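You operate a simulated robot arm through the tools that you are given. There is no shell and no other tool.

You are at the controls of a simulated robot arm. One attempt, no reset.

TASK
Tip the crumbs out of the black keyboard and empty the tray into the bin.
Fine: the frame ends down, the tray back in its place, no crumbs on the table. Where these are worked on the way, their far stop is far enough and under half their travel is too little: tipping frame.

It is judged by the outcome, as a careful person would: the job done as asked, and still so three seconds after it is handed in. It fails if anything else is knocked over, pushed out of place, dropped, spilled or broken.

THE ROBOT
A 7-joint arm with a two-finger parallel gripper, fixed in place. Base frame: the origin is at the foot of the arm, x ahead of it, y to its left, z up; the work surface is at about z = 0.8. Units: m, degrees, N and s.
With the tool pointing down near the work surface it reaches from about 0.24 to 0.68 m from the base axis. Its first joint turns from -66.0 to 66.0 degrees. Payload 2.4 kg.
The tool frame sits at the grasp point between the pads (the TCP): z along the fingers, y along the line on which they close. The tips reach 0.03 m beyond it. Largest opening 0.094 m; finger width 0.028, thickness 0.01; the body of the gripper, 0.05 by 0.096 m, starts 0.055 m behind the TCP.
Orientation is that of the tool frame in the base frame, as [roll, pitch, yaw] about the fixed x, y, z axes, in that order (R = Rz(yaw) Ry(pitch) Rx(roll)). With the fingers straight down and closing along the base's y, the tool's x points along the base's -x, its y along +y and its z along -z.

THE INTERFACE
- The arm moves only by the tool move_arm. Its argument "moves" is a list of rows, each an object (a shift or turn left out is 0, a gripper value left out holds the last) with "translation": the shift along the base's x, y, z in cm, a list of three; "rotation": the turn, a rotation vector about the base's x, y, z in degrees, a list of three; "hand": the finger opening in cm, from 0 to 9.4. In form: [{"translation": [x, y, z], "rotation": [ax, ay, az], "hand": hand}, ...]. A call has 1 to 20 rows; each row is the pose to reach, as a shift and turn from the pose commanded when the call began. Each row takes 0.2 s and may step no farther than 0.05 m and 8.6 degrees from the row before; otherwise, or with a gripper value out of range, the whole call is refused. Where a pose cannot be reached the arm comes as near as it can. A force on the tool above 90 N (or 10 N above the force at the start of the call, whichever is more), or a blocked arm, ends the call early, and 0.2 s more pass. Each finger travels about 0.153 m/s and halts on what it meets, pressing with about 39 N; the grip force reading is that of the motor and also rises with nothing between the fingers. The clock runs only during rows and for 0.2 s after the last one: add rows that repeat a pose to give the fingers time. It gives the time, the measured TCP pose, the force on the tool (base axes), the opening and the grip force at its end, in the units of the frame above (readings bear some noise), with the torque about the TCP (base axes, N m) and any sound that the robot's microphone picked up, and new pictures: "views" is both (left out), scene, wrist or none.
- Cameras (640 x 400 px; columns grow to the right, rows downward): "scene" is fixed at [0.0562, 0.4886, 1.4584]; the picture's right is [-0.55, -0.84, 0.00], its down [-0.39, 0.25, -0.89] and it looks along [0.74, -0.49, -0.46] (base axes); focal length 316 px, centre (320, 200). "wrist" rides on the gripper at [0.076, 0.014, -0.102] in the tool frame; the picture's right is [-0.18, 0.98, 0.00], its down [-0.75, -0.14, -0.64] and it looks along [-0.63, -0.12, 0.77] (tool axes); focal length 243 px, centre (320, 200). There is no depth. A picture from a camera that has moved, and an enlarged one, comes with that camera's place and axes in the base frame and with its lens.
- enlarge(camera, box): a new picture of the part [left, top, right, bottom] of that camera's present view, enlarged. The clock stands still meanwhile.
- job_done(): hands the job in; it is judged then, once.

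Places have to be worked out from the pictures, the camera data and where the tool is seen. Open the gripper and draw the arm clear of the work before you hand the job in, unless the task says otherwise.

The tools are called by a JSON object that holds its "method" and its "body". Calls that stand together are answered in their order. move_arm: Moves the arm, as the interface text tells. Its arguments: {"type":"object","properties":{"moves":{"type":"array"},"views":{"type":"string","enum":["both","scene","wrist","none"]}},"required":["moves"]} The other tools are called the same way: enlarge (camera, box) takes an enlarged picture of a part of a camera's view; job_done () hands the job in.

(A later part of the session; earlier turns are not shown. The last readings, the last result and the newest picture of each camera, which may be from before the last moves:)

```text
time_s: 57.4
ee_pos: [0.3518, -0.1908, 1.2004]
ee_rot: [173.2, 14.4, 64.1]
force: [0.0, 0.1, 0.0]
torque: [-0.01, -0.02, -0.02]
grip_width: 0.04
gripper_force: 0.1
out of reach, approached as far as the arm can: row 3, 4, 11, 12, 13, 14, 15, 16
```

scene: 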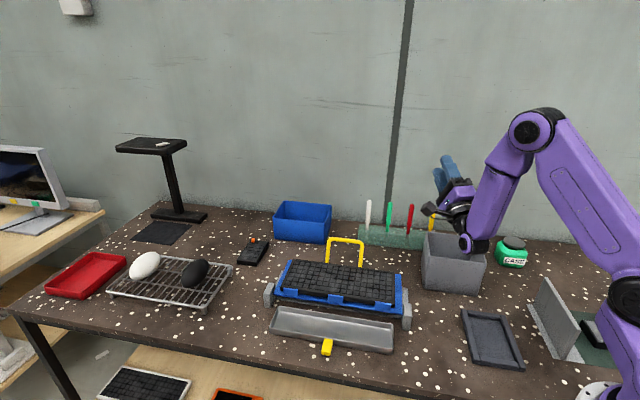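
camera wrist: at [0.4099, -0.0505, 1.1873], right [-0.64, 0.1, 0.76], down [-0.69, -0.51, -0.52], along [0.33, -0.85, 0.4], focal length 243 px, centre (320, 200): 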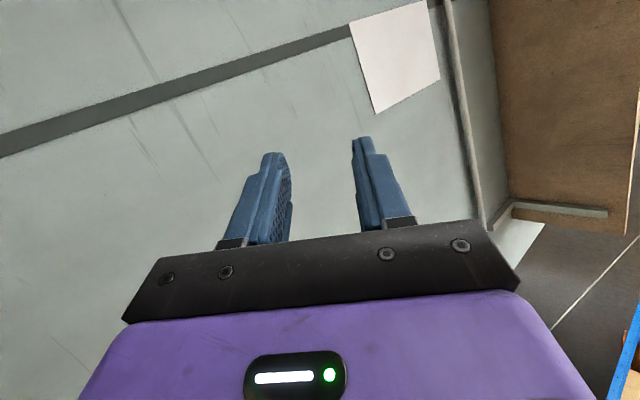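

The unwinding ended a bit short of vertical (14° off). I'll correct the orientation and shift back outward.

{"method": "move_arm", "body": {"moves": [{"translation": [3, -1, 1], "rotation": [0, 0, 0]}, {"translation": [6, -2, 3], "rotation": [5, 0, 0]}, {"translation": [8, -3, 5], "rotation": [11, 0, 0]}, {"translation": [8, -3, 5], "rotation": [16, -0.2, 0]}, {"translation": [8, -3, 5], "rotation": [16, -0.2, 0]}]}}

```text
time_s: 58.6
ee_pos: [0.4268, -0.2138, 1.249]
ee_rot: [174.1, 15.0, 64.2]
force: [-0.2, -0.2, -0.4]
torque: [0.02, -0.02, 0.03]
grip_width: 0.0399
gripper_force: 0.0
out of reach, approached as far as the arm can: row 2, 3, 4, 5
camera wrist: at [0.4753, -0.1263, 1.3294], right [0.81, -0.56, 0.14], down [-0.43, -0.42, 0.8], along [-0.39, -0.71, -0.58], focal length 243 px, centre (320, 200)
```

scene: 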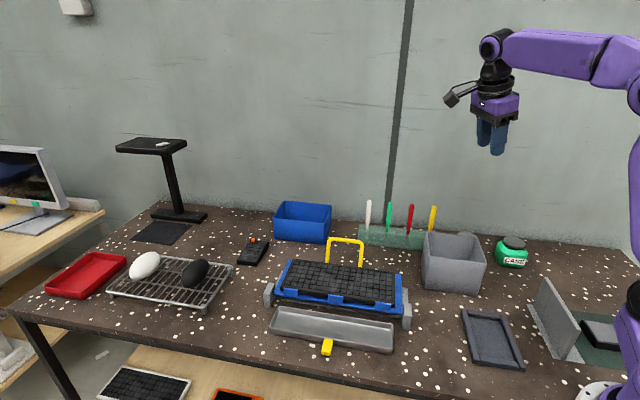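
wrist: 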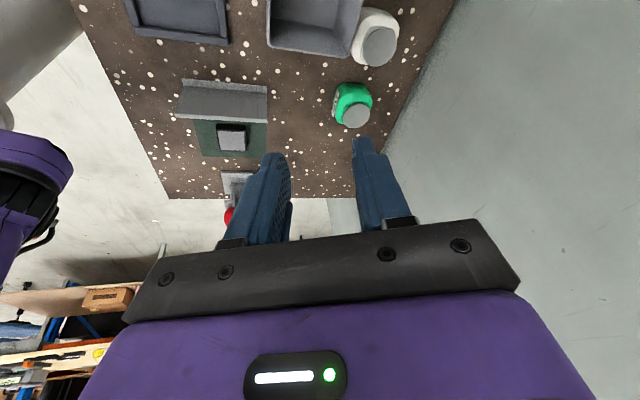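

The wrist has run into a joint limit in this branch; turning the yaw back (which I need anyway) should free it.

{"method": "move_arm", "body": {"moves": [{"rotation": [0, 0, 8]}, {"rotation": [0, 0, 16]}, {"rotation": [0, 0, 24]}, {"rotation": [0, 0, 32]}, {"rotation": [0, 0, 40]}, {"rotation": [0, 0, 40]}], "views": "none"}}

```text
time_s: 60.0
ee_pos: [0.4254, -0.2023, 1.2434]
ee_rot: [175.1, 18.5, 103.9]
force: [0.0, 0.2, 0.6]
torque: [0.03, 0.01, 0.03]
grip_width: 0.0399
gripper_force: 0.0
out of reach, approached as far as the arm can: row 3, 4, 5, 6
```

Still offset by 18°. Let me look at the arm's posture before choosing a recovery.

{"method": "move_arm", "body": {"moves": [{"translation": [0, 3, 2]}, {"translation": [0, 6, 4]}, {"translation": [0, 9, 5]}, {"translation": [0, 12, 5]}]}}

{"method": "enlarge", "body": {"camera": "scene", "box": [420, 0, 640, 200]}}

```text
time_s: 61.0
ee_pos: [0.4277, -0.0812, 1.2922]
ee_rot: [175.2, 18.5, 103.9]
force: [0.1, 0.1, 0.0]
torque: [-0.02, 0.01, -0.01]
grip_width: 0.0403
gripper_force: 0.0
camera wrist: at [0.4088, 0.0217, 1.3658], right [0.99, 0.09, 0.14], down [-0.07, -0.55, 0.83], along [0.15, -0.83, -0.53], focal length 243 px, centre (320, 200)
```

scene: 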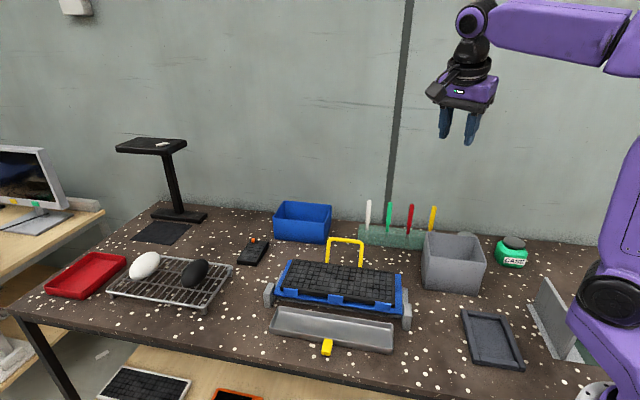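
wrist: 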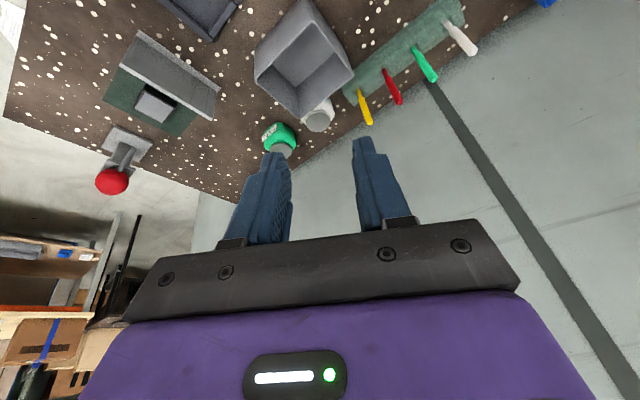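

```text
2.00 times, centred on (530, 100) of scene
camera zoom: at [0.0562, 0.4886, 1.4584], right [-0.55, -0.84, 0.0], down [-0.39, 0.25, -0.89], along [0.74, -0.49, -0.46], focal length 631 px, centre (-100, 400)
```

zoom: 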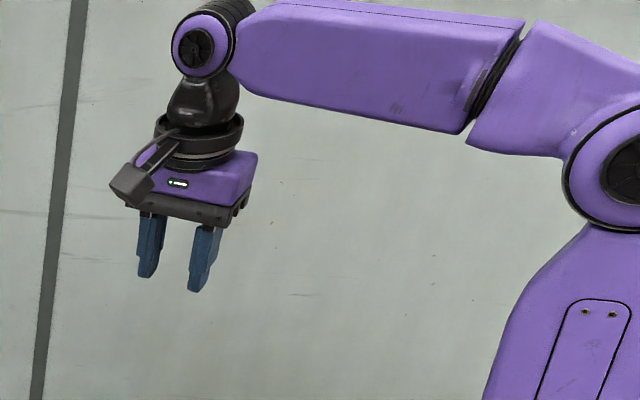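

No reach flag here, so I'll straighten the tool to vertical at this place.

{"method": "move_arm", "body": {"moves": [{"rotation": [5.6, 3.1, 0]}, {"rotation": [11.2, 6.2, 0]}, {"rotation": [16.7, 9.3, 0]}, {"rotation": [16.7, 9.3, 0]}], "views": "none"}}

```text
time_s: 62.0
ee_pos: [0.4327, -0.0842, 1.2983]
ee_rot: [175.8, 17.3, 104.0]
force: [0.1, -0.3, -0.1]
torque: [0.0, 0.0, -0.01]
grip_width: 0.04
gripper_force: 0.1
out of reach, approached as far as the arm can: row 1, 2, 3, 4
```

Still blocked, so I'll try turning further toward the starting yaw, which should unwind the wrist.

{"method": "move_arm", "body": {"moves": [{"rotation": [0, 0, 8]}, {"rotation": [0, 0, 16]}, {"rotation": [0, 0, 24]}, {"rotation": [0, 0, 32]}, {"rotation": [0, 0, 40]}, {"rotation": [0, 0, 48]}, {"rotation": [0, 0, 56]}, {"rotation": [0, 0, 64]}, {"rotation": [0, 0, 72]}], "views": "none"}}

```text
time_s: 64.0
ee_pos: [0.4013, -0.013, 1.2851]
ee_rot: [-175.5, 23.2, 173.9]
force: [0.2, -0.7, -0.4]
torque: [-0.01, 0.04, 0.0]
grip_width: 0.0397
gripper_force: 0.0
out of reach, approached as far as the arm can: row 3, 4, 5, 6, 7, 8, 9
```

The readings show the wrist has flipped (forearm roll turned ~180°) when passing through its straight pose. To unwind it I'll raise the tool through the forearm line to point outward and slightly up, then cone it back around.

{"method": "move_arm", "body": {"moves": [{"translation": [1.1, 0.1, 2.3], "rotation": [-1.4, -8, 0]}, {"translation": [2.2, 0.2, 4.6], "rotation": [-2.8, -16, 0]}, {"translation": [3.3, 0.3, 7], "rotation": [-4.2, -24, 0]}, {"translation": [4.4, 0.4, 9.3], "rotation": [-5.6, -32, 0]}, {"translation": [5.5, 0.5, 11.7], "rotation": [-7, -40, 0]}, {"translation": [6.6, 0.6, 14], "rotation": [-8.4, -48, 0]}, {"translation": [7.7, 0.7, 16.4], "rotation": [-9.8, -56, 0]}, {"translation": [8.8, 0.8, 18.8], "rotation": [-11.2, -64, 0]}, {"translation": [9.9, 0.9, 21.2], "rotation": [-12.6, -72, 0]}, {"translation": [11, 1, 23.5], "rotation": [-14, -80, 0]}, {"translation": [11, 1, 23.5], "rotation": [-14, -80, 0]}]}}

```text
time_s: 66.4
ee_pos: [0.5129, -0.0048, 1.5204]
ee_rot: [-10.2, 75.2, -23.4]
force: [-0.2, -0.3, 0.4]
torque: [-0.02, 0.0, 0.02]
grip_width: 0.0401
gripper_force: 0.1
camera wrist: at [0.4383, 0.0235, 1.4196], right [0.19, 0.97, 0.13], down [-0.82, 0.08, 0.57], along [0.55, -0.22, 0.81], focal length 243 px, centre (320, 200)
```

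scene: 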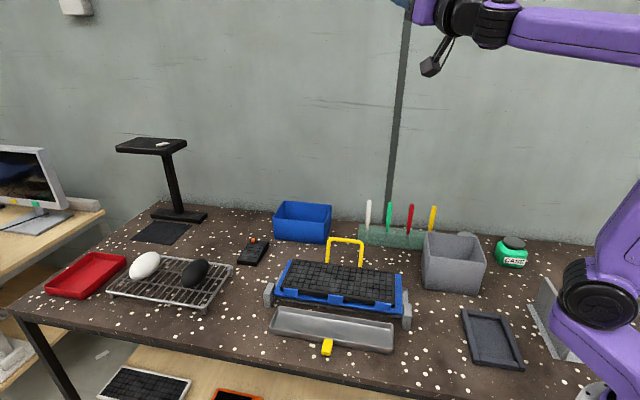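
wrist: 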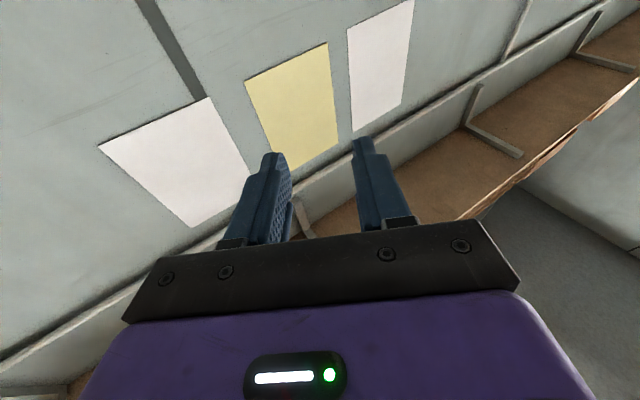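

The tool now points outward and just above the forearm line. I'll raise it another 32° so the wrist bends clearly upward before coning.

{"method": "move_arm", "body": {"moves": [{"translation": [-1, 0.2, 2.5], "rotation": [-1.75, -7.8, 0]}, {"translation": [-2, 0.5, 5], "rotation": [-3.5, -15.6, 0]}, {"translation": [-3.5, 0.8, 7], "rotation": [-5.2, -23.4, 0]}, {"translation": [-5, 1, 9], "rotation": [-7, -31.2, 0]}, {"translation": [-5, 1, 9], "rotation": [-7, -31.2, 0]}], "views": "none"}}

```text
time_s: 67.6
ee_pos: [0.4609, 0.0038, 1.6119]
ee_rot: [-2.4, 43.3, -16.5]
force: [0.0, 0.0, -0.2]
torque: [0.03, 0.01, -0.01]
grip_width: 0.0398
gripper_force: 0.1
```

No limits flagged. Now I cone the tool around the forearm axis through the left side, first 88°.

{"method": "move_arm", "body": {"moves": [{"translation": [-0.2, 1.7, 0.45], "rotation": [-7.88, -0.78, -0.96]}, {"translation": [-0.4, 3.5, 0.7], "rotation": [-15.76, -1.56, -1.92]}, {"translation": [-0.6, 5.3, 0.6], "rotation": [-23.64, -2.34, -2.88]}, {"translation": [-0.75, 7.05, 0.33], "rotation": [-31.5, -3.1, -3.84]}, {"translation": [-0.86, 8.8, -0.2], "rotation": [-39.4, -3.9, -4.8]}, {"translation": [-0.94, 10.4, -0.96], "rotation": [-47.3, -4.7, -5.76]}, {"translation": [-0.97, 11.9, -1.9], "rotation": [-55.2, -5.4, -6.7]}, {"translation": [-0.97, 13.3, -3.1], "rotation": [-63, -6.2, -7.7]}, {"translation": [-0.94, 14.4, -4.5], "rotation": [-70.9, -7, -8.6]}, {"translation": [-0.86, 15.4, -6], "rotation": [-78.8, -7.8, -9.6]}, {"translation": [-0.75, 16.2, -7.6], "rotation": [-86.7, -8.5, -10.6]}, {"translation": [-0.75, 16.2, -7.6], "rotation": [-86.7, -8.5, -10.6]}]}}

```text
time_s: 70.2
ee_pos: [0.4541, 0.1663, 1.5331]
ee_rot: [-69.6, -18.1, -48.9]
force: [-0.1, 0.7, -0.1]
torque: [0.0, -0.06, 0.03]
grip_width: 0.0401
gripper_force: 0.0
camera wrist: at [0.4441, 0.0406, 1.51], right [0.33, 0.14, -0.93], down [-0.94, 0.09, -0.32], along [0.04, 0.99, 0.16], focal length 243 px, centre (320, 200)
```

scene: 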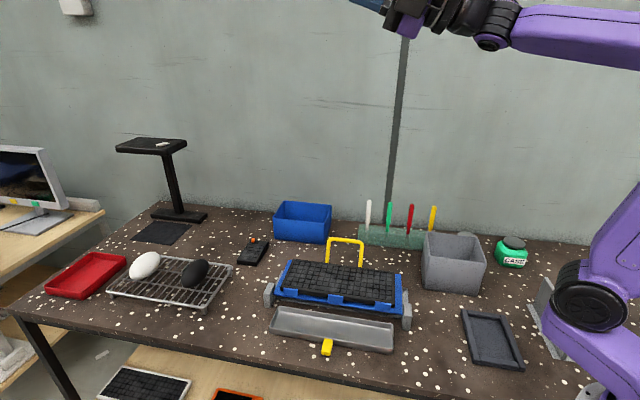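
wrist: 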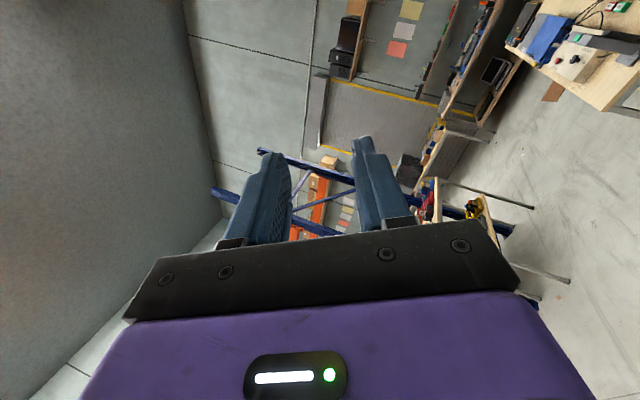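

Going well with no limits. I continue the cone the remaining 88° to bring the tool below the forearm.

{"method": "move_arm", "body": {"moves": [{"translation": [0.14, 0.5, -1.7], "rotation": [-7.88, -0.78, -0.96]}, {"translation": [0.3, 0.8, -3.5], "rotation": [-15.76, -1.56, -1.92]}, {"translation": [0.5, 0.87, -5.3], "rotation": [-23.64, -2.34, -2.88]}, {"translation": [0.75, 0.67, -7], "rotation": [-31.5, -3.1, -3.84]}, {"translation": [1, 0.2, -8.8], "rotation": [-39.4, -3.9, -4.8]}, {"translation": [1.25, -0.5, -10.4], "rotation": [-47.3, -4.7, -5.76]}, {"translation": [1.5, -1.4, -11.9], "rotation": [-55.2, -5.4, -6.7]}, {"translation": [1.8, -2.5, -13.3], "rotation": [-63, -6.2, -7.7]}, {"translation": [2.05, -3.8, -14.5], "rotation": [-70.9, -7, -8.6]}, {"translation": [2.3, -5.2, -15.6], "rotation": [-78.8, -7.8, -9.6]}, {"translation": [2.55, -6.8, -16.4], "rotation": [-86.7, -8.5, -10.6]}, {"translation": [2.55, -6.8, -16.4], "rotation": [-86.7, -8.5, -10.6]}]}}

```text
time_s: 72.8
ee_pos: [0.4808, 0.0972, 1.3693]
ee_rot: [175.6, -57.8, 29.2]
force: [0.0, -0.3, -0.2]
torque: [0.03, 0.01, 0.03]
grip_width: 0.0398
gripper_force: 0.0
camera wrist: at [0.4439, 0.0688, 1.4891], right [0.34, -0.93, -0.12], down [-0.91, -0.29, -0.3], along [0.25, 0.21, -0.95], focal length 243 px, centre (320, 200)
```

scene: 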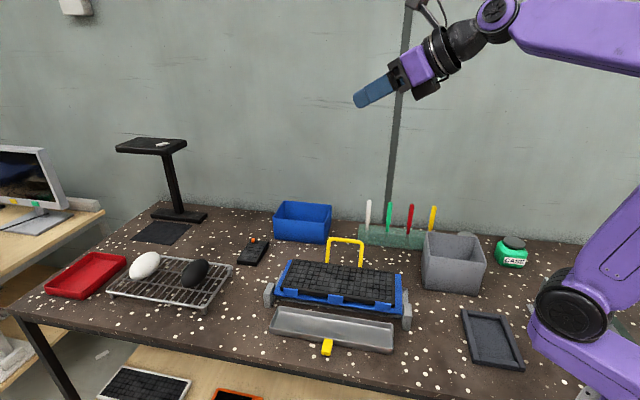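
wrist: 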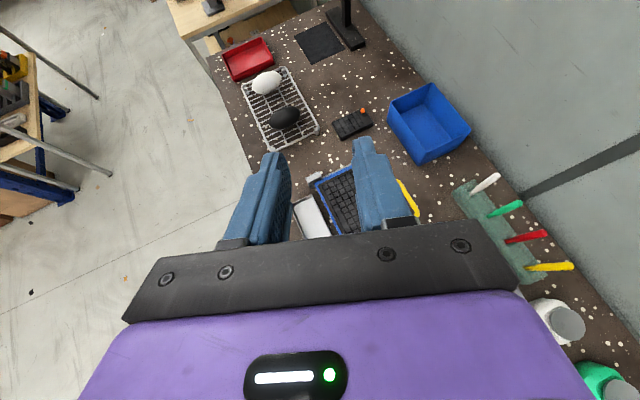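

The wrist is unflipped now. I'll bring the tool to vertical and back toward the middle of the workspace.

{"method": "move_arm", "body": {"moves": [{"translation": [-1, -2, -1], "rotation": [-3.3, 7.3, 0]}, {"translation": [-2, -4, -2], "rotation": [-6.6, 14.6, 0]}, {"translation": [-3, -7, -3], "rotation": [-9.8, 22, 0]}, {"translation": [-4, -10, -4], "rotation": [-13.1, 29.3, 0]}, {"translation": [-5, -13, -5], "rotation": [-16.4, 36.6, 0]}, {"translation": [-6, -16, -6], "rotation": [-19.7, 44, 0]}, {"translation": [-7, -20, -7], "rotation": [-22.2, 49.8, 0]}, {"translation": [-8, -24, -9], "rotation": [-23.6, 53, 0]}, {"translation": [-8, -28, -11], "rotation": [-23.6, 53, 0]}, {"translation": [-8, -30, -11], "rotation": [-23.6, 53, 0]}]}}

```text
time_s: 75.0
ee_pos: [0.399, -0.2039, 1.2597]
ee_rot: [-176.6, -14.2, 26.3]
force: [-0.1, 0.3, -0.1]
torque: [-0.01, 0.01, -0.03]
grip_width: 0.0398
gripper_force: 0.1
out of reach, approached as far as the arm can: row 5, 6, 7, 8, 9, 10
camera wrist: at [0.4531, -0.1997, 1.3764], right [0.29, -0.95, -0.1], down [-0.84, -0.3, 0.45], along [-0.45, -0.04, -0.89], focal length 243 px, centre (320, 200)
```

scene: 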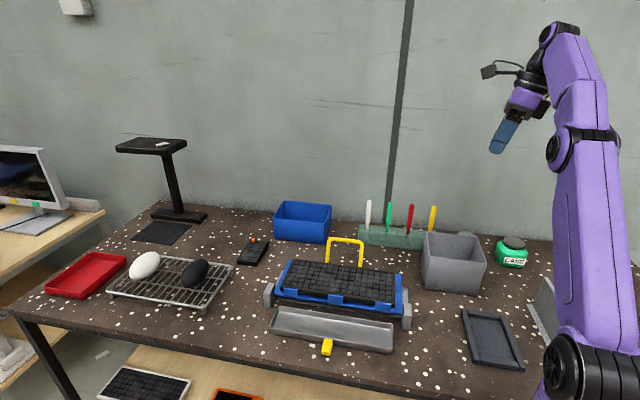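
wrist: 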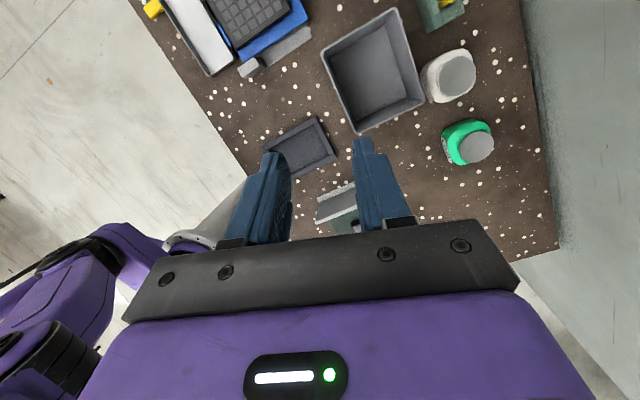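

The wrist is evidently still in the flipped branch, now on the other side (leaning left, with the forearm roll at its opposite limit). I'll move back to the middle and raise the tool again, this time passing just to the right so the roll can't go around.

{"method": "move_arm", "body": {"moves": [{"translation": [0, 4, 1]}, {"translation": [0, 8, 2]}, {"translation": [0, 12, 3]}, {"translation": [0, 16, 3]}, {"translation": [0, 19, 3]}, {"translation": [0, 19, 3]}]}}

```text
time_s: 76.4
ee_pos: [0.3988, -0.0178, 1.2915]
ee_rot: [-175.2, -16.0, 26.1]
force: [-0.3, 0.0, -0.1]
torque: [0.04, 0.03, 0.01]
grip_width: 0.0398
gripper_force: 0.0
out of reach, approached as far as the arm can: row 2, 3, 4, 5, 6
camera wrist: at [0.4512, -0.0169, 1.4094], right [0.29, -0.95, -0.13], down [-0.85, -0.32, 0.42], along [-0.44, -0.01, -0.9], focal length 243 px, centre (320, 200)
```

scene: 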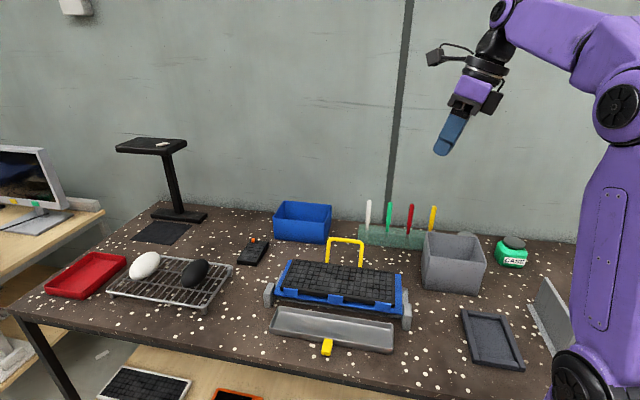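
wrist: 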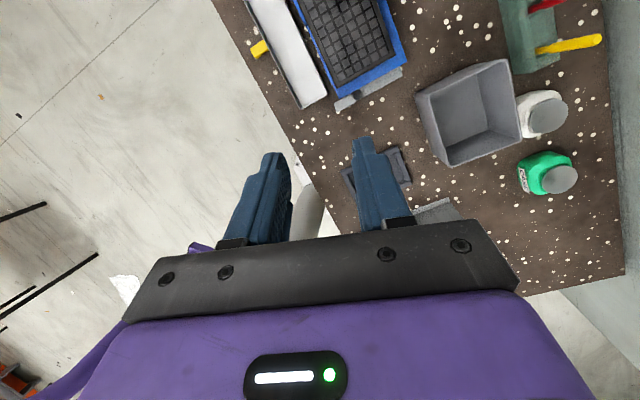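

In this picture the elbow has swung out to the arm's right with the forearm rising, which is what blocks the vertical tool. I'll tilt the tool outward to relieve the bend, then roll it rightward so the elbow is driven back up.

{"method": "move_arm", "body": {"moves": [{"translation": [2.1, 0, 1.1], "rotation": [0, -7.5, 0]}, {"translation": [4.2, 0, 2.2], "rotation": [0, -15, 0]}, {"translation": [6.3, 0, 3.3], "rotation": [0, -22.5, 0]}, {"translation": [8.5, 0, 4.5], "rotation": [0, -30, 0]}, {"translation": [8.5, 0, 4.5], "rotation": [0, -30, 0]}], "views": "none"}}

{"method": "move_arm", "body": {"moves": [{"translation": [0, -1.8, 0], "rotation": [-7.5, 0, 0]}, {"translation": [0, -3.7, 0], "rotation": [-15, 0, 0]}, {"translation": [0, -5.5, 0.2], "rotation": [-22.5, 0, 0]}, {"translation": [0, -7.3, 0.4], "rotation": [-30, 0, 0]}, {"translation": [0, -9, 0.7], "rotation": [-37.5, 0, 0]}, {"translation": [0, -10.5, 1], "rotation": [-45, 0, 0]}, {"translation": [0, -10.5, 1], "rotation": [-45, 0, 0]}], "views": "scene"}}

```text
time_s: 77.6
ee_pos: [0.4856, -0.0166, 1.3374]
ee_rot: [166.6, -40.5, 34.2]
force: [0.4, 0.1, 1.1]
torque: [0.0, 0.0, -0.03]
grip_width: 0.0399
gripper_force: 0.1
```

```text
time_s: 79.2
ee_pos: [0.3871, -0.1613, 1.3251]
ee_rot: [130.2, -8.9, 50.4]
force: [0.2, -0.6, -0.3]
torque: [0.0, -0.03, -0.01]
grip_width: 0.0401
gripper_force: 0.0
out of reach, approached as far as the arm can: row 3, 4, 5, 6, 7
```

scene: 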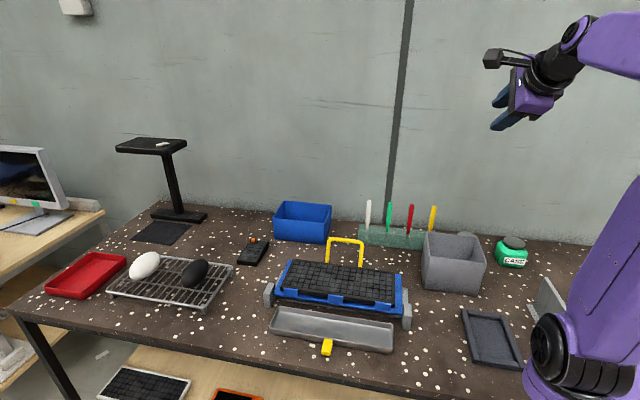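

The remaining suspect is the last wrist joint, wound almost half a turn from its start. I'll spin the tool about its own axis back in the unwinding direction (pure last-joint motion) and see if it goes without a limit.

{"method": "move_arm", "body": {"moves": [{"rotation": [-5.2, 3.3, 5.1]}, {"rotation": [-10.4, 6.6, 10.2]}, {"rotation": [-15.6, 9.8, 15.3]}, {"rotation": [-20.9, 13.1, 20.4]}, {"rotation": [-26.1, 16.4, 25.5]}, {"rotation": [-31.3, 19.7, 30.6]}, {"rotation": [-36.5, 23, 35.7]}, {"rotation": [-41.7, 26.2, 40.8]}, {"rotation": [-46.9, 29.5, 45.9]}, {"rotation": [-52.2, 32.8, 51]}, {"rotation": [-57.4, 36.1, 56.1]}, {"rotation": [-62.6, 39.4, 61.2]}, {"rotation": [-67.8, 42.6, 66.2]}, {"rotation": [-73, 45.9, 71.3]}, {"rotation": [-78.2, 49.2, 76.4]}], "views": "scene"}}

```text
time_s: 82.4
ee_pos: [0.3867, -0.1615, 1.3218]
ee_rot: [149.7, 42.7, 107.6]
force: [-0.5, 0.3, -0.4]
torque: [0.01, 0.0, 0.0]
grip_width: 0.04
gripper_force: 0.0
out of reach, approached as far as the arm can: row 10, 11, 12, 13, 14, 15
```

scene: 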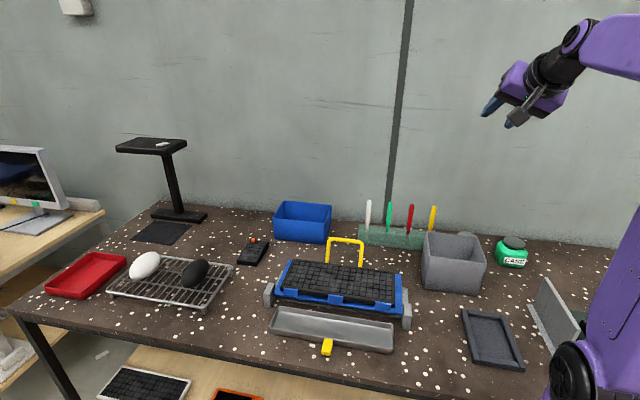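

A limit appears after ~75° of spin, so that joint wasn't the issue. Let me look closely at the arm's posture.

{"method": "enlarge", "body": {"camera": "scene", "box": [440, 0, 640, 200]}}

{"method": "enlarge", "body": {"camera": "scene", "box": [440, 200, 640, 400]}}

{"method": "enlarge", "body": {"camera": "wrist", "box": [0, 0, 640, 400]}}

```text
2.00 times, centred on (540, 100) of scene
camera zoom: at [0.0562, 0.4886, 1.4584], right [-0.55, -0.84, 0.0], down [-0.39, 0.25, -0.89], along [0.74, -0.49, -0.46], focal length 631 px, centre (-120, 400)
```

zoom: 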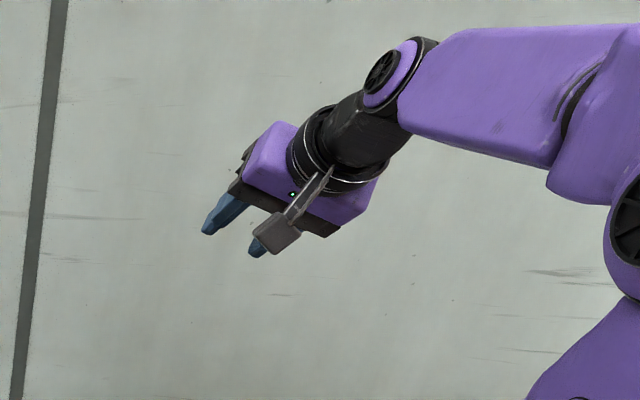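

```text
2.00 times, centred on (540, 300) of scene
camera zoom: at [0.0562, 0.4886, 1.4584], right [-0.55, -0.84, 0.0], down [-0.39, 0.25, -0.89], along [0.74, -0.49, -0.46], focal length 631 px, centre (-120, 0)
```

zoom: 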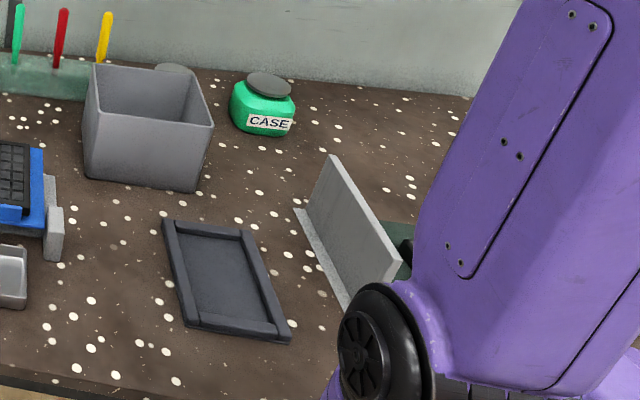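

```text
1.00 times, centred on (320, 200) of wrist (not enlarged: the box is as wide or as high as the picture)
camera zoom: at [0.3139, -0.058, 1.3407], right [0.75, 0.45, 0.49], down [-0.36, -0.35, 0.87], along [0.56, -0.82, -0.1], focal length 243 px, centre (320, 200)
```

zoom: 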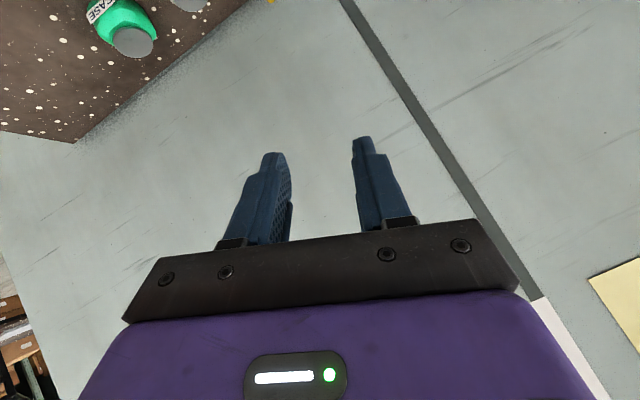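

The zoom shows the real cause: the upper arm is nearly vertical and the first joint has drifted to about +66° (its limit) with the third joint compensating. I'll spin the tool back, then swing the whole hand to the far left so the third joint unwinds against the first joint's limit.

{"method": "move_arm", "body": {"moves": [{"rotation": [5.2, -3.3, -5.1]}, {"rotation": [10.4, -6.6, -10.2]}, {"rotation": [15.6, -9.8, -15.3]}, {"rotation": [20.9, -13.1, -20.4]}, {"rotation": [26.1, -16.4, -25.5]}, {"rotation": [31.3, -19.7, -30.6]}], "views": "none"}}

{"method": "move_arm", "body": {"moves": [{"translation": [1.87, 5.39, 0], "rotation": [0, 0, 7.5]}, {"translation": [3.01, 10.99, 0], "rotation": [0, 0, 15]}], "views": "none"}}

```text
time_s: 83.8
ee_pos: [0.3867, -0.1589, 1.323]
ee_rot: [129.9, 10.3, 66.6]
force: [0.6, 0.2, 0.1]
torque: [0.01, -0.03, 0.03]
grip_width: 0.0398
gripper_force: 0.1
```

```text
refused: row 1 steps farther than a row can; nothing moved
```

The rows were slightly too long; I'll redo the swing with smaller steps.

{"method": "move_arm", "body": {"moves": [{"translation": [1.56, 4.5, 0], "rotation": [0, 0, 6.5]}, {"translation": [2.59, 9.13, 0], "rotation": [0, 0, 13]}, {"translation": [3.09, 13.85, 0], "rotation": [0, 0, 19.5]}, {"translation": [3.05, 18.6, 0], "rotation": [0, 0, 26]}, {"translation": [2.48, 23.3, 0], "rotation": [0, 0, 32.5]}, {"translation": [1.38, 27.9, 0], "rotation": [0, 0, 39]}, {"translation": [-0.24, 32.4, 0], "rotation": [0, 0, 45.5]}, {"translation": [-2.35, 36.6, 0], "rotation": [0, 0, 52]}, {"translation": [-4.93, 40.6, 0], "rotation": [0, 0, 58.5]}, {"translation": [-7.94, 44.2, 0], "rotation": [0, 0, 65]}, {"translation": [-11.35, 47.5, 0], "rotation": [0, 0, 71.5]}, {"translation": [-15.1, 50.4, 0], "rotation": [0, 0, 78]}, {"translation": [-15.1, 50.4, 0], "rotation": [0, 0, 78]}], "views": "scene"}}

{"method": "enlarge", "body": {"camera": "scene", "box": [340, 0, 640, 400]}}

```text
time_s: 86.6
ee_pos: [0.2776, 0.2999, 1.3155]
ee_rot: [129.8, 10.3, 145.0]
force: [-0.5, 0.2, -0.1]
torque: [0.02, 0.0, 0.06]
grip_width: 0.0403
gripper_force: 0.0
out of reach, approached as far as the arm can: row 6, 7, 8, 9, 10, 11, 12, 13
```

scene: 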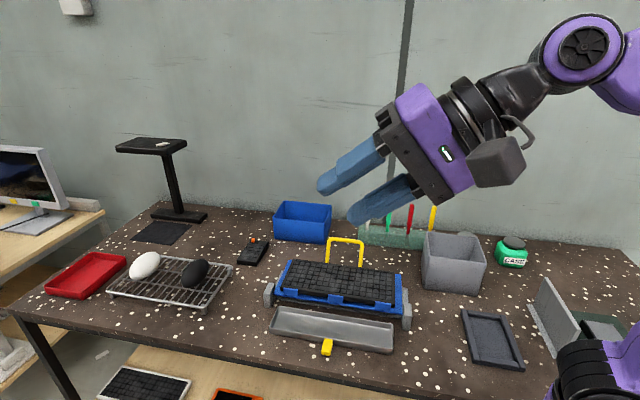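

```text
1.00 times, centred on (490, 200) of scene (not enlarged: the box is as wide or as high as the picture)
camera zoom: at [0.0562, 0.4886, 1.4584], right [-0.55, -0.84, 0.0], down [-0.39, 0.25, -0.89], along [0.74, -0.49, -0.46], focal length 316 px, centre (150, 200)
```

zoom: 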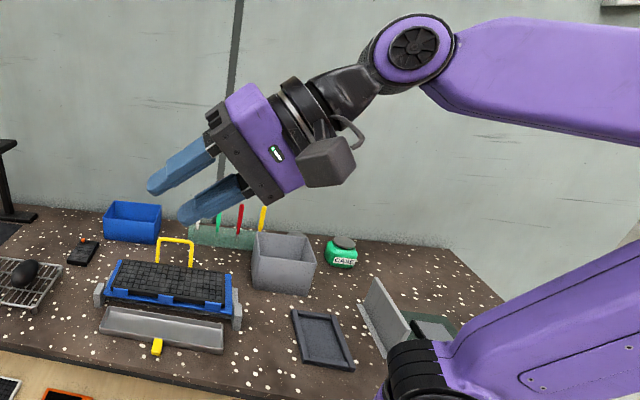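

At the far left the arm reaches its limit there as intended. Now I extend outward along this direction so the first joint aligns, keeping everything high and clear.

{"method": "move_arm", "body": {"moves": [{"translation": [2.5, 2.6, -1]}, {"translation": [5, 5.2, -3]}, {"translation": [7.5, 7.8, -5]}, {"translation": [10, 10.4, -7]}, {"translation": [12.5, 13, -9]}, {"translation": [14.7, 15.1, -11]}, {"translation": [14.7, 15.1, -11]}], "views": "none"}}

{"method": "enlarge", "body": {"camera": "scene", "box": [340, 0, 640, 400]}}

```text
time_s: 88.2
ee_pos: [0.4231, 0.4471, 1.206]
ee_rot: [129.6, 10.2, 145.1]
force: [1.0, 0.4, -1.2]
torque: [-0.02, 0.02, -0.01]
grip_width: 0.0399
gripper_force: 0.1
out of reach, approached as far as the arm can: row 1, 2, 3, 4, 5
```

```text
1.00 times, centred on (490, 200) of scene (not enlarged: the box is as wide or as high as the picture)
camera zoom: at [0.0562, 0.4886, 1.4584], right [-0.55, -0.84, 0.0], down [-0.39, 0.25, -0.89], along [0.74, -0.49, -0.46], focal length 316 px, centre (150, 200)
```

zoom: 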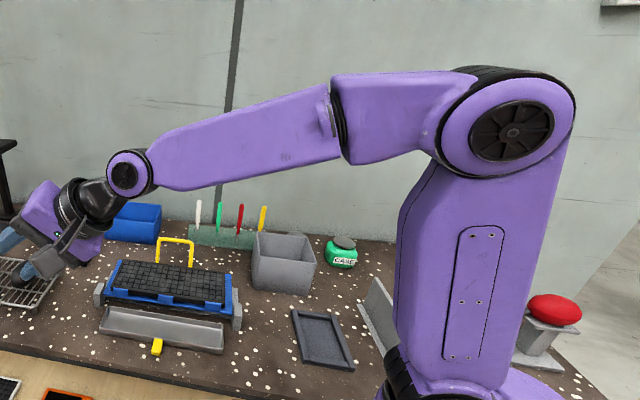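

The arm is extended with the elbow up again. Now I sweep right toward azimuth 0 while extended, so the first joint carries the motion.

{"method": "move_arm", "body": {"moves": [{"translation": [3.37, -3.44, 0], "rotation": [0, 0, -4.5]}, {"translation": [6.46, -7.15, 0], "rotation": [0, 0, -9]}, {"translation": [9.26, -11.09, 0], "rotation": [0, 0, -13.5]}, {"translation": [11.74, -15.24, 0], "rotation": [0, 0, -18]}, {"translation": [13.88, -19.57, 0], "rotation": [0, 0, -22.5]}, {"translation": [15.68, -24.06, 0], "rotation": [0, 0, -27]}, {"translation": [17.12, -28.67, 0], "rotation": [0, 0, -31.5]}, {"translation": [18.2, -33.39, 0], "rotation": [0, 0, -36]}, {"translation": [18.9, -38.17, 0], "rotation": [0, 0, -40.5]}, {"translation": [19.23, -42.99, 0], "rotation": [0, 0, -45]}, {"translation": [19.23, -42.99, 0], "rotation": [0, 0, -45]}], "views": "wrist"}}

{"method": "enlarge", "body": {"camera": "scene", "box": [340, 0, 640, 400]}}

```text
time_s: 90.6
ee_pos: [0.617, 0.0132, 1.2083]
ee_rot: [129.9, 10.5, 99.6]
force: [0.4, -0.6, 0.5]
torque: [0.0, 0.0, 0.02]
grip_width: 0.0398
gripper_force: 0.0
camera wrist: at [0.5353, 0.0896, 1.2699], right [0.63, 0.06, 0.77], down [-0.46, -0.77, 0.44], along [0.63, -0.63, -0.46], focal length 243 px, centre (320, 200)
```

wrist: 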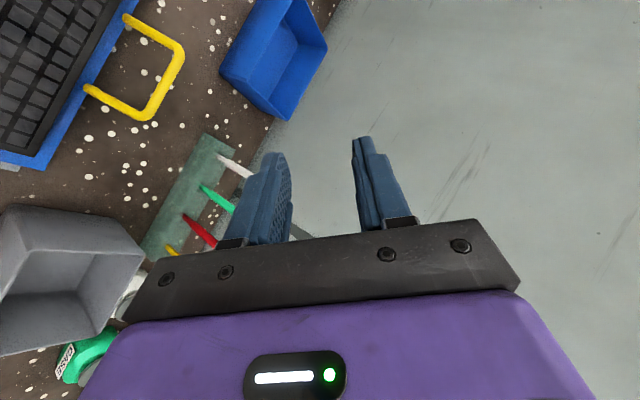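

```text
1.00 times, centred on (490, 200) of scene (not enlarged: the box is as wide or as high as the picture)
camera zoom: at [0.0562, 0.4885, 1.4584], right [-0.55, -0.84, 0.0], down [-0.39, 0.25, -0.89], along [0.74, -0.49, -0.46], focal length 316 px, centre (150, 200)
```

zoom: 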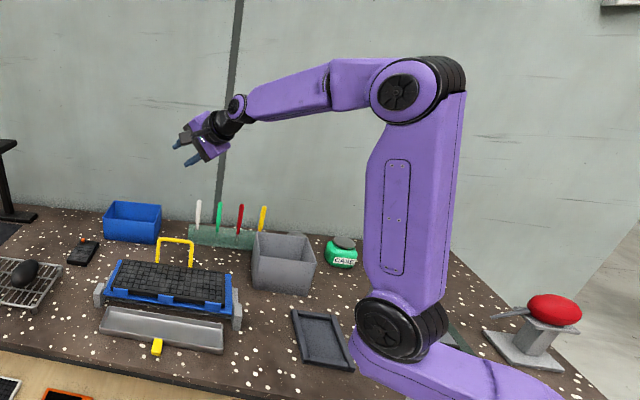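

Posture is healthy again. Now tilt the tool back to vertical while retracting toward the tray side.

{"method": "move_arm", "body": {"moves": [{"translation": [-2, 1, 1], "rotation": [0, 7.2, 0]}, {"translation": [-4, 2, 1], "rotation": [0, 14.4, 0]}, {"translation": [-6, 4, 1], "rotation": [0, 21.6, 0]}, {"translation": [-8, 6, 1], "rotation": [0, 28.8, 0]}, {"translation": [-10, 8, 1], "rotation": [0, 36, 0]}, {"translation": [-12, 10, 1], "rotation": [0, 43.2, 0]}, {"translation": [-14, 12, 1], "rotation": [0, 50, 0]}, {"translation": [-14, 12, 1], "rotation": [0, 50, 0]}]}}

{"method": "enlarge", "body": {"camera": "scene", "box": [340, 0, 640, 400]}}

```text
time_s: 92.4
ee_pos: [0.4757, 0.1389, 1.2137]
ee_rot: [173.8, -14.9, 105.1]
force: [0.3, -0.2, 0.6]
torque: [-0.01, 0.0, -0.01]
grip_width: 0.04
gripper_force: 0.0
out of reach, approached as far as the arm can: row 2, 3, 4, 5, 6, 7, 8
camera wrist: at [0.466, 0.1848, 1.3327], right [1.0, 0.06, 0.06], down [0.03, -0.91, 0.41], along [0.07, -0.4, -0.91], focal length 243 px, centre (320, 200)
```

scene: 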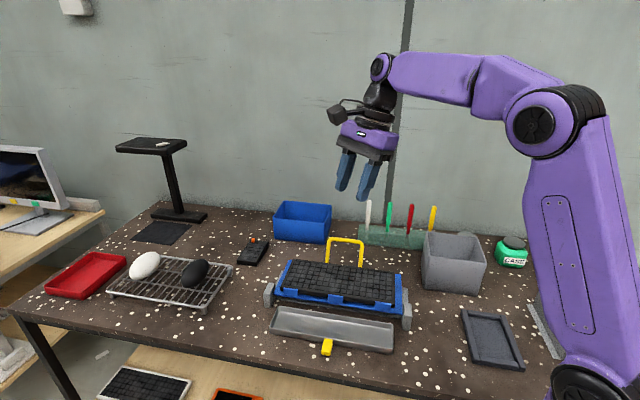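
wrist: 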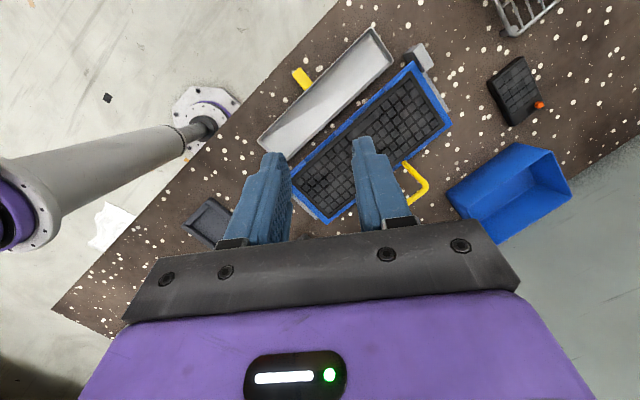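

```text
1.00 times, centred on (490, 200) of scene (not enlarged: the box is as wide or as high as the picture)
camera zoom: at [0.0562, 0.4886, 1.4584], right [-0.55, -0.84, 0.0], down [-0.39, 0.25, -0.89], along [0.74, -0.49, -0.46], focal length 316 px, centre (150, 200)
```

zoom: 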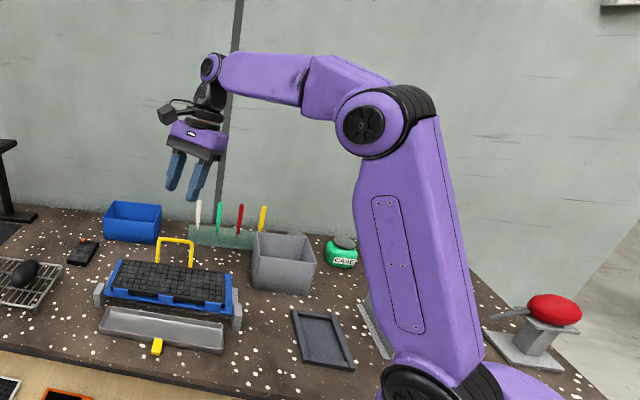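

The tool still leans left by ~15°, so the wrist is still in its mirrored branch with the forearm roll at its limit. I'll raise the tool outward along a path slightly right of the forearm line, forcing the wrist bend itself to change sign.

{"method": "move_arm", "body": {"moves": [{"translation": [2.57, 0, 0.28], "rotation": [0.21, -7.5, -2.14]}, {"translation": [5.08, -0.11, 0.9], "rotation": [0.43, -15, -4.27]}, {"translation": [7.48, -0.31, 1.83], "rotation": [0.64, -22.5, -6.4]}, {"translation": [9.73, -0.6, 3.07], "rotation": [0.86, -30, -8.55]}, {"translation": [11.78, -0.97, 4.6], "rotation": [1.07, -37.5, -10.7]}, {"translation": [13.6, -1.43, 6.37], "rotation": [1.29, -45, -12.8]}, {"translation": [15.17, -1.95, 8.36], "rotation": [1.5, -52.5, -15]}, {"translation": [16.43, -2.53, 10.54], "rotation": [1.7, -60, -17.1]}, {"translation": [17.4, -3.17, 12.86], "rotation": [1.9, -67.5, -19.2]}, {"translation": [18, -3.84, 15.28], "rotation": [2.1, -75, -21.4]}, {"translation": [18.26, -4.54, 17.76], "rotation": [2.4, -82.5, -23.5]}, {"translation": [18.18, -5.25, 20.24], "rotation": [2.6, -90, -25.6]}], "views": "none"}}

{"method": "enlarge", "body": {"camera": "scene", "box": [340, 0, 640, 400]}}

```text
time_s: 95.0
ee_pos: [0.652, 0.0811, 1.4166]
ee_rot: [83.8, -3.0, 90.3]
force: [0.6, 0.0, -1.1]
torque: [0.01, -0.02, 0.02]
grip_width: 0.0399
gripper_force: 0.1
```

```text
1.00 times, centred on (490, 200) of scene (not enlarged: the box is as wide or as high as the picture)
camera zoom: at [0.0562, 0.4886, 1.4584], right [-0.55, -0.84, 0.0], down [-0.39, 0.25, -0.89], along [0.74, -0.49, -0.46], focal length 316 px, centre (150, 200)
```

zoom: 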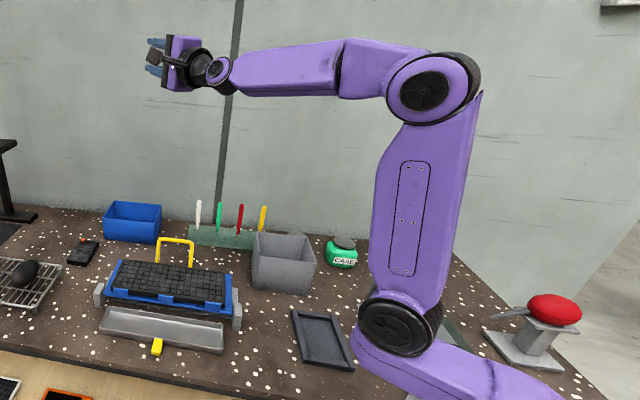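

That went without any limit. Now I bring the tool down again but with a slight rightward lean, to see whether this side is free.

{"method": "move_arm", "body": {"moves": [{"translation": [0.09, -0.67, -2.56], "rotation": [0.3, 7.7, -2]}, {"translation": [-0.2, -1.31, -5.11], "rotation": [0.6, 15.5, -4]}, {"translation": [-0.85, -1.93, -7.6], "rotation": [0.9, 23.2, -6]}, {"translation": [-1.85, -2.5, -10], "rotation": [1.2, 30.9, -8]}, {"translation": [-3.18, -3.04, -12.2], "rotation": [1.5, 38.7, -10]}, {"translation": [-4.8, -3.5, -14.25], "rotation": [1.8, 46.4, -12]}, {"translation": [-6.7, -3.9, -16], "rotation": [2.1, 54.2, -14]}, {"translation": [-8.9, -4.2, -17.6], "rotation": [2.4, 61.9, -16]}, {"translation": [-11.2, -4.4, -18.8], "rotation": [2.7, 69.6, -18]}, {"translation": [-13.7, -4.55, -19.7], "rotation": [3, 77.4, -20]}, {"translation": [-16.3, -4.6, -20.2], "rotation": [3.3, 85.1, -22]}, {"translation": [-18.6, -4.55, -20.4], "rotation": [3.6, 91.9, -23.7]}, {"translation": [-18.6, -4.55, -20.4], "rotation": [3.6, 91.9, -23.7]}], "views": "none"}}

{"method": "enlarge", "body": {"camera": "scene", "box": [340, 0, 640, 400]}}

```text
time_s: 97.8
ee_pos: [0.4121, -0.0209, 1.1322]
ee_rot: [165.5, -10.6, 74.0]
force: [1.3, 0.1, 0.0]
torque: [0.01, 0.0, 0.02]
grip_width: 0.0398
gripper_force: 0.1
out of reach, approached as far as the arm can: row 2, 3, 4, 5, 6, 7, 8, 9, 10, 11, 12, 13
```

```text
1.00 times, centred on (490, 200) of scene (not enlarged: the box is as wide or as high as the picture)
camera zoom: at [0.0562, 0.4886, 1.4584], right [-0.55, -0.84, 0.0], down [-0.39, 0.25, -0.89], along [0.74, -0.49, -0.46], focal length 316 px, centre (150, 200)
```

zoom: 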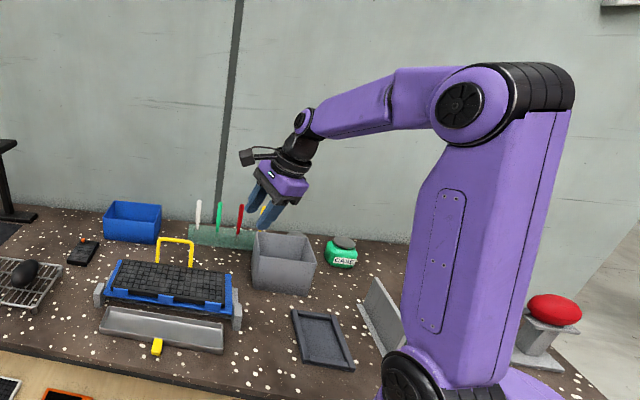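

That confirms the rightward side is blocked: the forearm roll is at its limit. From here I raise the tool through the forearm line toward up-and-right, so the bend must flip sign.

{"method": "move_arm", "body": {"moves": [{"translation": [2.18, -1.31, 0.72], "rotation": [-3.56, -6.93, -1.82]}, {"translation": [4.22, -2.64, 1.77], "rotation": [-7.12, -13.86, -3.65]}, {"translation": [6.06, -3.95, 3.15], "rotation": [-10.7, -20.8, -5.5]}, {"translation": [7.69, -5.22, 4.81], "rotation": [-14.2, -27.7, -7.3]}, {"translation": [9.05, -6.43, 6.73], "rotation": [-17.8, -34.6, -9.1]}, {"translation": [10.1, -7.55, 8.87], "rotation": [-21.4, -41.6, -10.9]}, {"translation": [10.9, -8.56, 11.2], "rotation": [-24.9, -48.5, -12.8]}, {"translation": [11.4, -9.44, 13.6], "rotation": [-28.5, -55.4, -14.6]}, {"translation": [11.5, -10.2, 16.2], "rotation": [-32, -62.4, -16.4]}, {"translation": [11.3, -10.75, 18.7], "rotation": [-35.6, -69.3, -18.2]}, {"translation": [10.8, -11.15, 21.3], "rotation": [-39.2, -76.2, -20.1]}, {"translation": [9.9, -11.4, 23.8], "rotation": [-42.7, -83.1, -21.9]}, {"translation": [8.8, -11.4, 26.2], "rotation": [-46.3, -90, -23.7]}], "views": "none"}}

{"method": "enlarge", "body": {"camera": "scene", "box": [340, 0, 640, 400]}}

```text
time_s: 100.6
ee_pos: [0.5027, -0.1381, 1.395]
ee_rot: [64.1, -3.1, 57.7]
force: [0.2, 0.2, 0.2]
torque: [-0.02, -0.01, 0.01]
grip_width: 0.0401
gripper_force: 0.1
```

```text
1.00 times, centred on (490, 200) of scene (not enlarged: the box is as wide or as high as the picture)
camera zoom: at [0.0562, 0.4886, 1.4584], right [-0.55, -0.84, 0.0], down [-0.39, 0.25, -0.89], along [0.74, -0.49, -0.46], focal length 316 px, centre (150, 200)
```

zoom: 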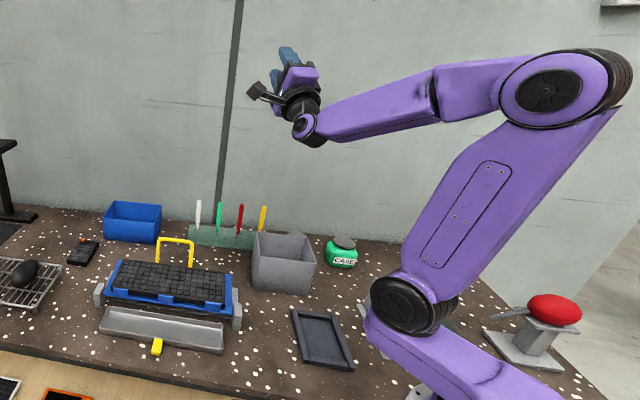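

No limits on the way up. Now I cone the tool round the right side back to pointing down (152°), which will show if the wrist is finally in the proper branch.

{"method": "move_arm", "body": {"moves": [{"translation": [-0.48, -1.54, -1.18], "rotation": [7.68, -0.8, -2.08]}, {"translation": [-1.0, -2.89, -2.57], "rotation": [15.36, -1.6, -4.16]}, {"translation": [-1.54, -4.03, -4.13], "rotation": [23.0, -2.4, -6.24]}, {"translation": [-2.09, -4.91, -5.83], "rotation": [30.7, -3.2, -8.3]}, {"translation": [-2.65, -5.56, -7.64], "rotation": [38.4, -4, -10.4]}, {"translation": [-3.2, -5.93, -9.53], "rotation": [46.1, -4.8, -12.5]}, {"translation": [-3.74, -6.02, -11.46], "rotation": [53.8, -5.6, -14.6]}, {"translation": [-4.24, -5.83, -13.4], "rotation": [61.4, -6.4, -16.6]}, {"translation": [-4.7, -5.37, -15.3], "rotation": [69.1, -7.2, -18.7]}, {"translation": [-5.12, -4.66, -17.1], "rotation": [76.8, -8, -20.8]}, {"translation": [-5.48, -3.67, -18.8], "rotation": [84.5, -8.8, -22.9]}, {"translation": [-5.78, -2.47, -20.4], "rotation": [92.2, -9.6, -25]}, {"translation": [-6, -1.04, -21.8], "rotation": [99.8, -10.4, -27]}, {"translation": [-6.17, 0.55, -22.9], "rotation": [107.5, -11.2, -29.1]}, {"translation": [-6.25, 2.3, -23.9], "rotation": [115.2, -12, -31.2]}, {"translation": [-6.25, 4.17, -24.7], "rotation": [122.9, -12.8, -33.3]}, {"translation": [-6.18, 6.1, -25.1], "rotation": [130.6, -13.6, -35.4]}, {"translation": [-6.03, 8.1, -25.3], "rotation": [138.2, -14.4, -37.4]}, {"translation": [-5.8, 10.1, -25.3], "rotation": [145.9, -15.2, -39.5]}], "views": "none"}}

{"method": "enlarge", "body": {"camera": "scene", "box": [340, 0, 640, 400]}}

```text
time_s: 104.6
ee_pos: [0.4428, -0.0363, 1.1461]
ee_rot: [-154.9, -9.0, -67.6]
force: [-0.1, 0.5, 0.3]
torque: [-0.02, -0.02, 0.0]
grip_width: 0.0399
gripper_force: 0.0
```

```text
1.00 times, centred on (490, 200) of scene (not enlarged: the box is as wide or as high as the picture)
camera zoom: at [0.0562, 0.4886, 1.4584], right [-0.55, -0.84, 0.0], down [-0.39, 0.25, -0.89], along [0.74, -0.49, -0.46], focal length 316 px, centre (150, 200)
```

zoom: 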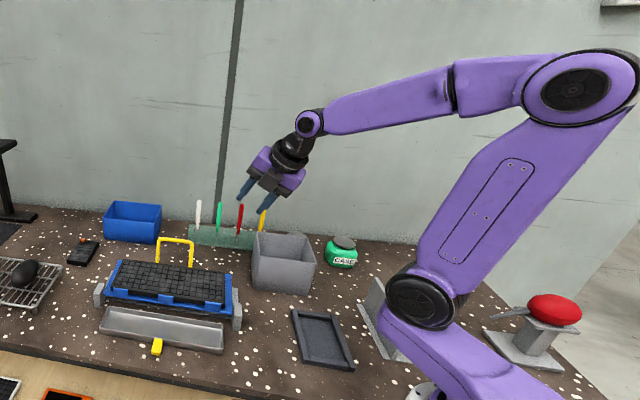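

Full cone with no limits. Now the decisive test: straighten the tool to vertical.

{"method": "move_arm", "body": {"moves": [{"translation": [-2, 0, 1], "rotation": [-0.45, 6.6, 0]}, {"translation": [-3, 0, 2], "rotation": [-0.9, 13.2, 0]}, {"translation": [-4, 0, 3], "rotation": [-1.35, 19.9, 0]}, {"translation": [-4, 0, 4], "rotation": [-1.8, 26.5, 0]}, {"translation": [-4, 0, 4], "rotation": [-1.8, 26.5, 0]}], "views": "none"}}

```text
time_s: 105.8
ee_pos: [0.4035, -0.0387, 1.1853]
ee_rot: [179.9, 0.0, -65.6]
force: [0.4, 0.3, 0.7]
torque: [0.02, -0.04, 0.03]
grip_width: 0.04
gripper_force: 0.1
```

The tool is vertical again with no limit: the wrist is restored. I'll turn it 20° to line up with the tray (fingers closing along its long axis) and move above the yellow tab to inspect it.

{"method": "move_arm", "body": {"moves": [{"translation": [0.8, 4, -1], "rotation": [0, 0, 4]}, {"translation": [1.6, 8, -3], "rotation": [0, 0, 8]}, {"translation": [2.4, 12, -6], "rotation": [0, 0, 12]}, {"translation": [3.2, 16, -9], "rotation": [0, 0, 16]}, {"translation": [4, 20, -12], "rotation": [0, 0, 20.6]}, {"translation": [4.8, 24, -15], "rotation": [0, 0, 20.6]}, {"translation": [5.2, 25.2, -18.5], "rotation": [0, 0, 20.6]}, {"translation": [5.2, 25.2, -18.5], "rotation": [0, 0, 20.6]}]}}

{"method": "enlarge", "body": {"camera": "wrist", "box": [200, 0, 440, 240]}}

{"method": "enlarge", "body": {"camera": "scene", "box": [290, 320, 370, 370]}}

```text
refused: row 3 steps farther than a row can; nothing moved
```

```text
1.67 times, centred on (320, 120) of wrist
camera zoom: at [0.4239, -0.1132, 1.2875], right [-0.97, -0.24, 0.0], down [-0.18, 0.75, 0.64], along [-0.15, 0.62, -0.77], focal length 404 px, centre (320, 333)
```

zoom: 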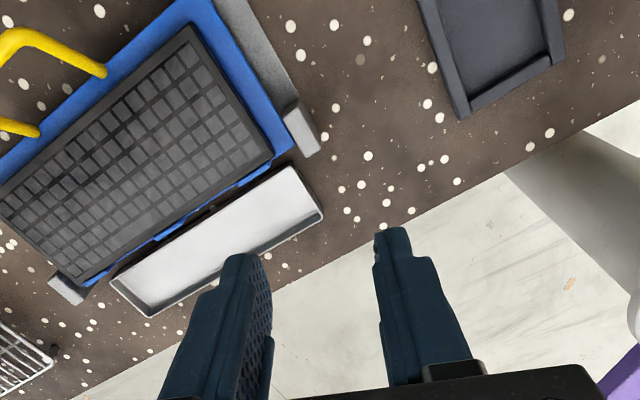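

```text
8.00 times, centred on (330, 345) of scene
camera zoom: at [0.0562, 0.4886, 1.4584], right [-0.55, -0.84, 0.0], down [-0.39, 0.25, -0.89], along [0.74, -0.49, -0.46], focal length 2524 px, centre (240, -960)
```

zoom: 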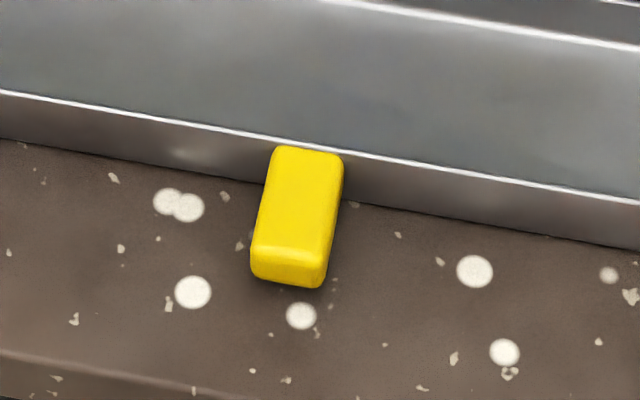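

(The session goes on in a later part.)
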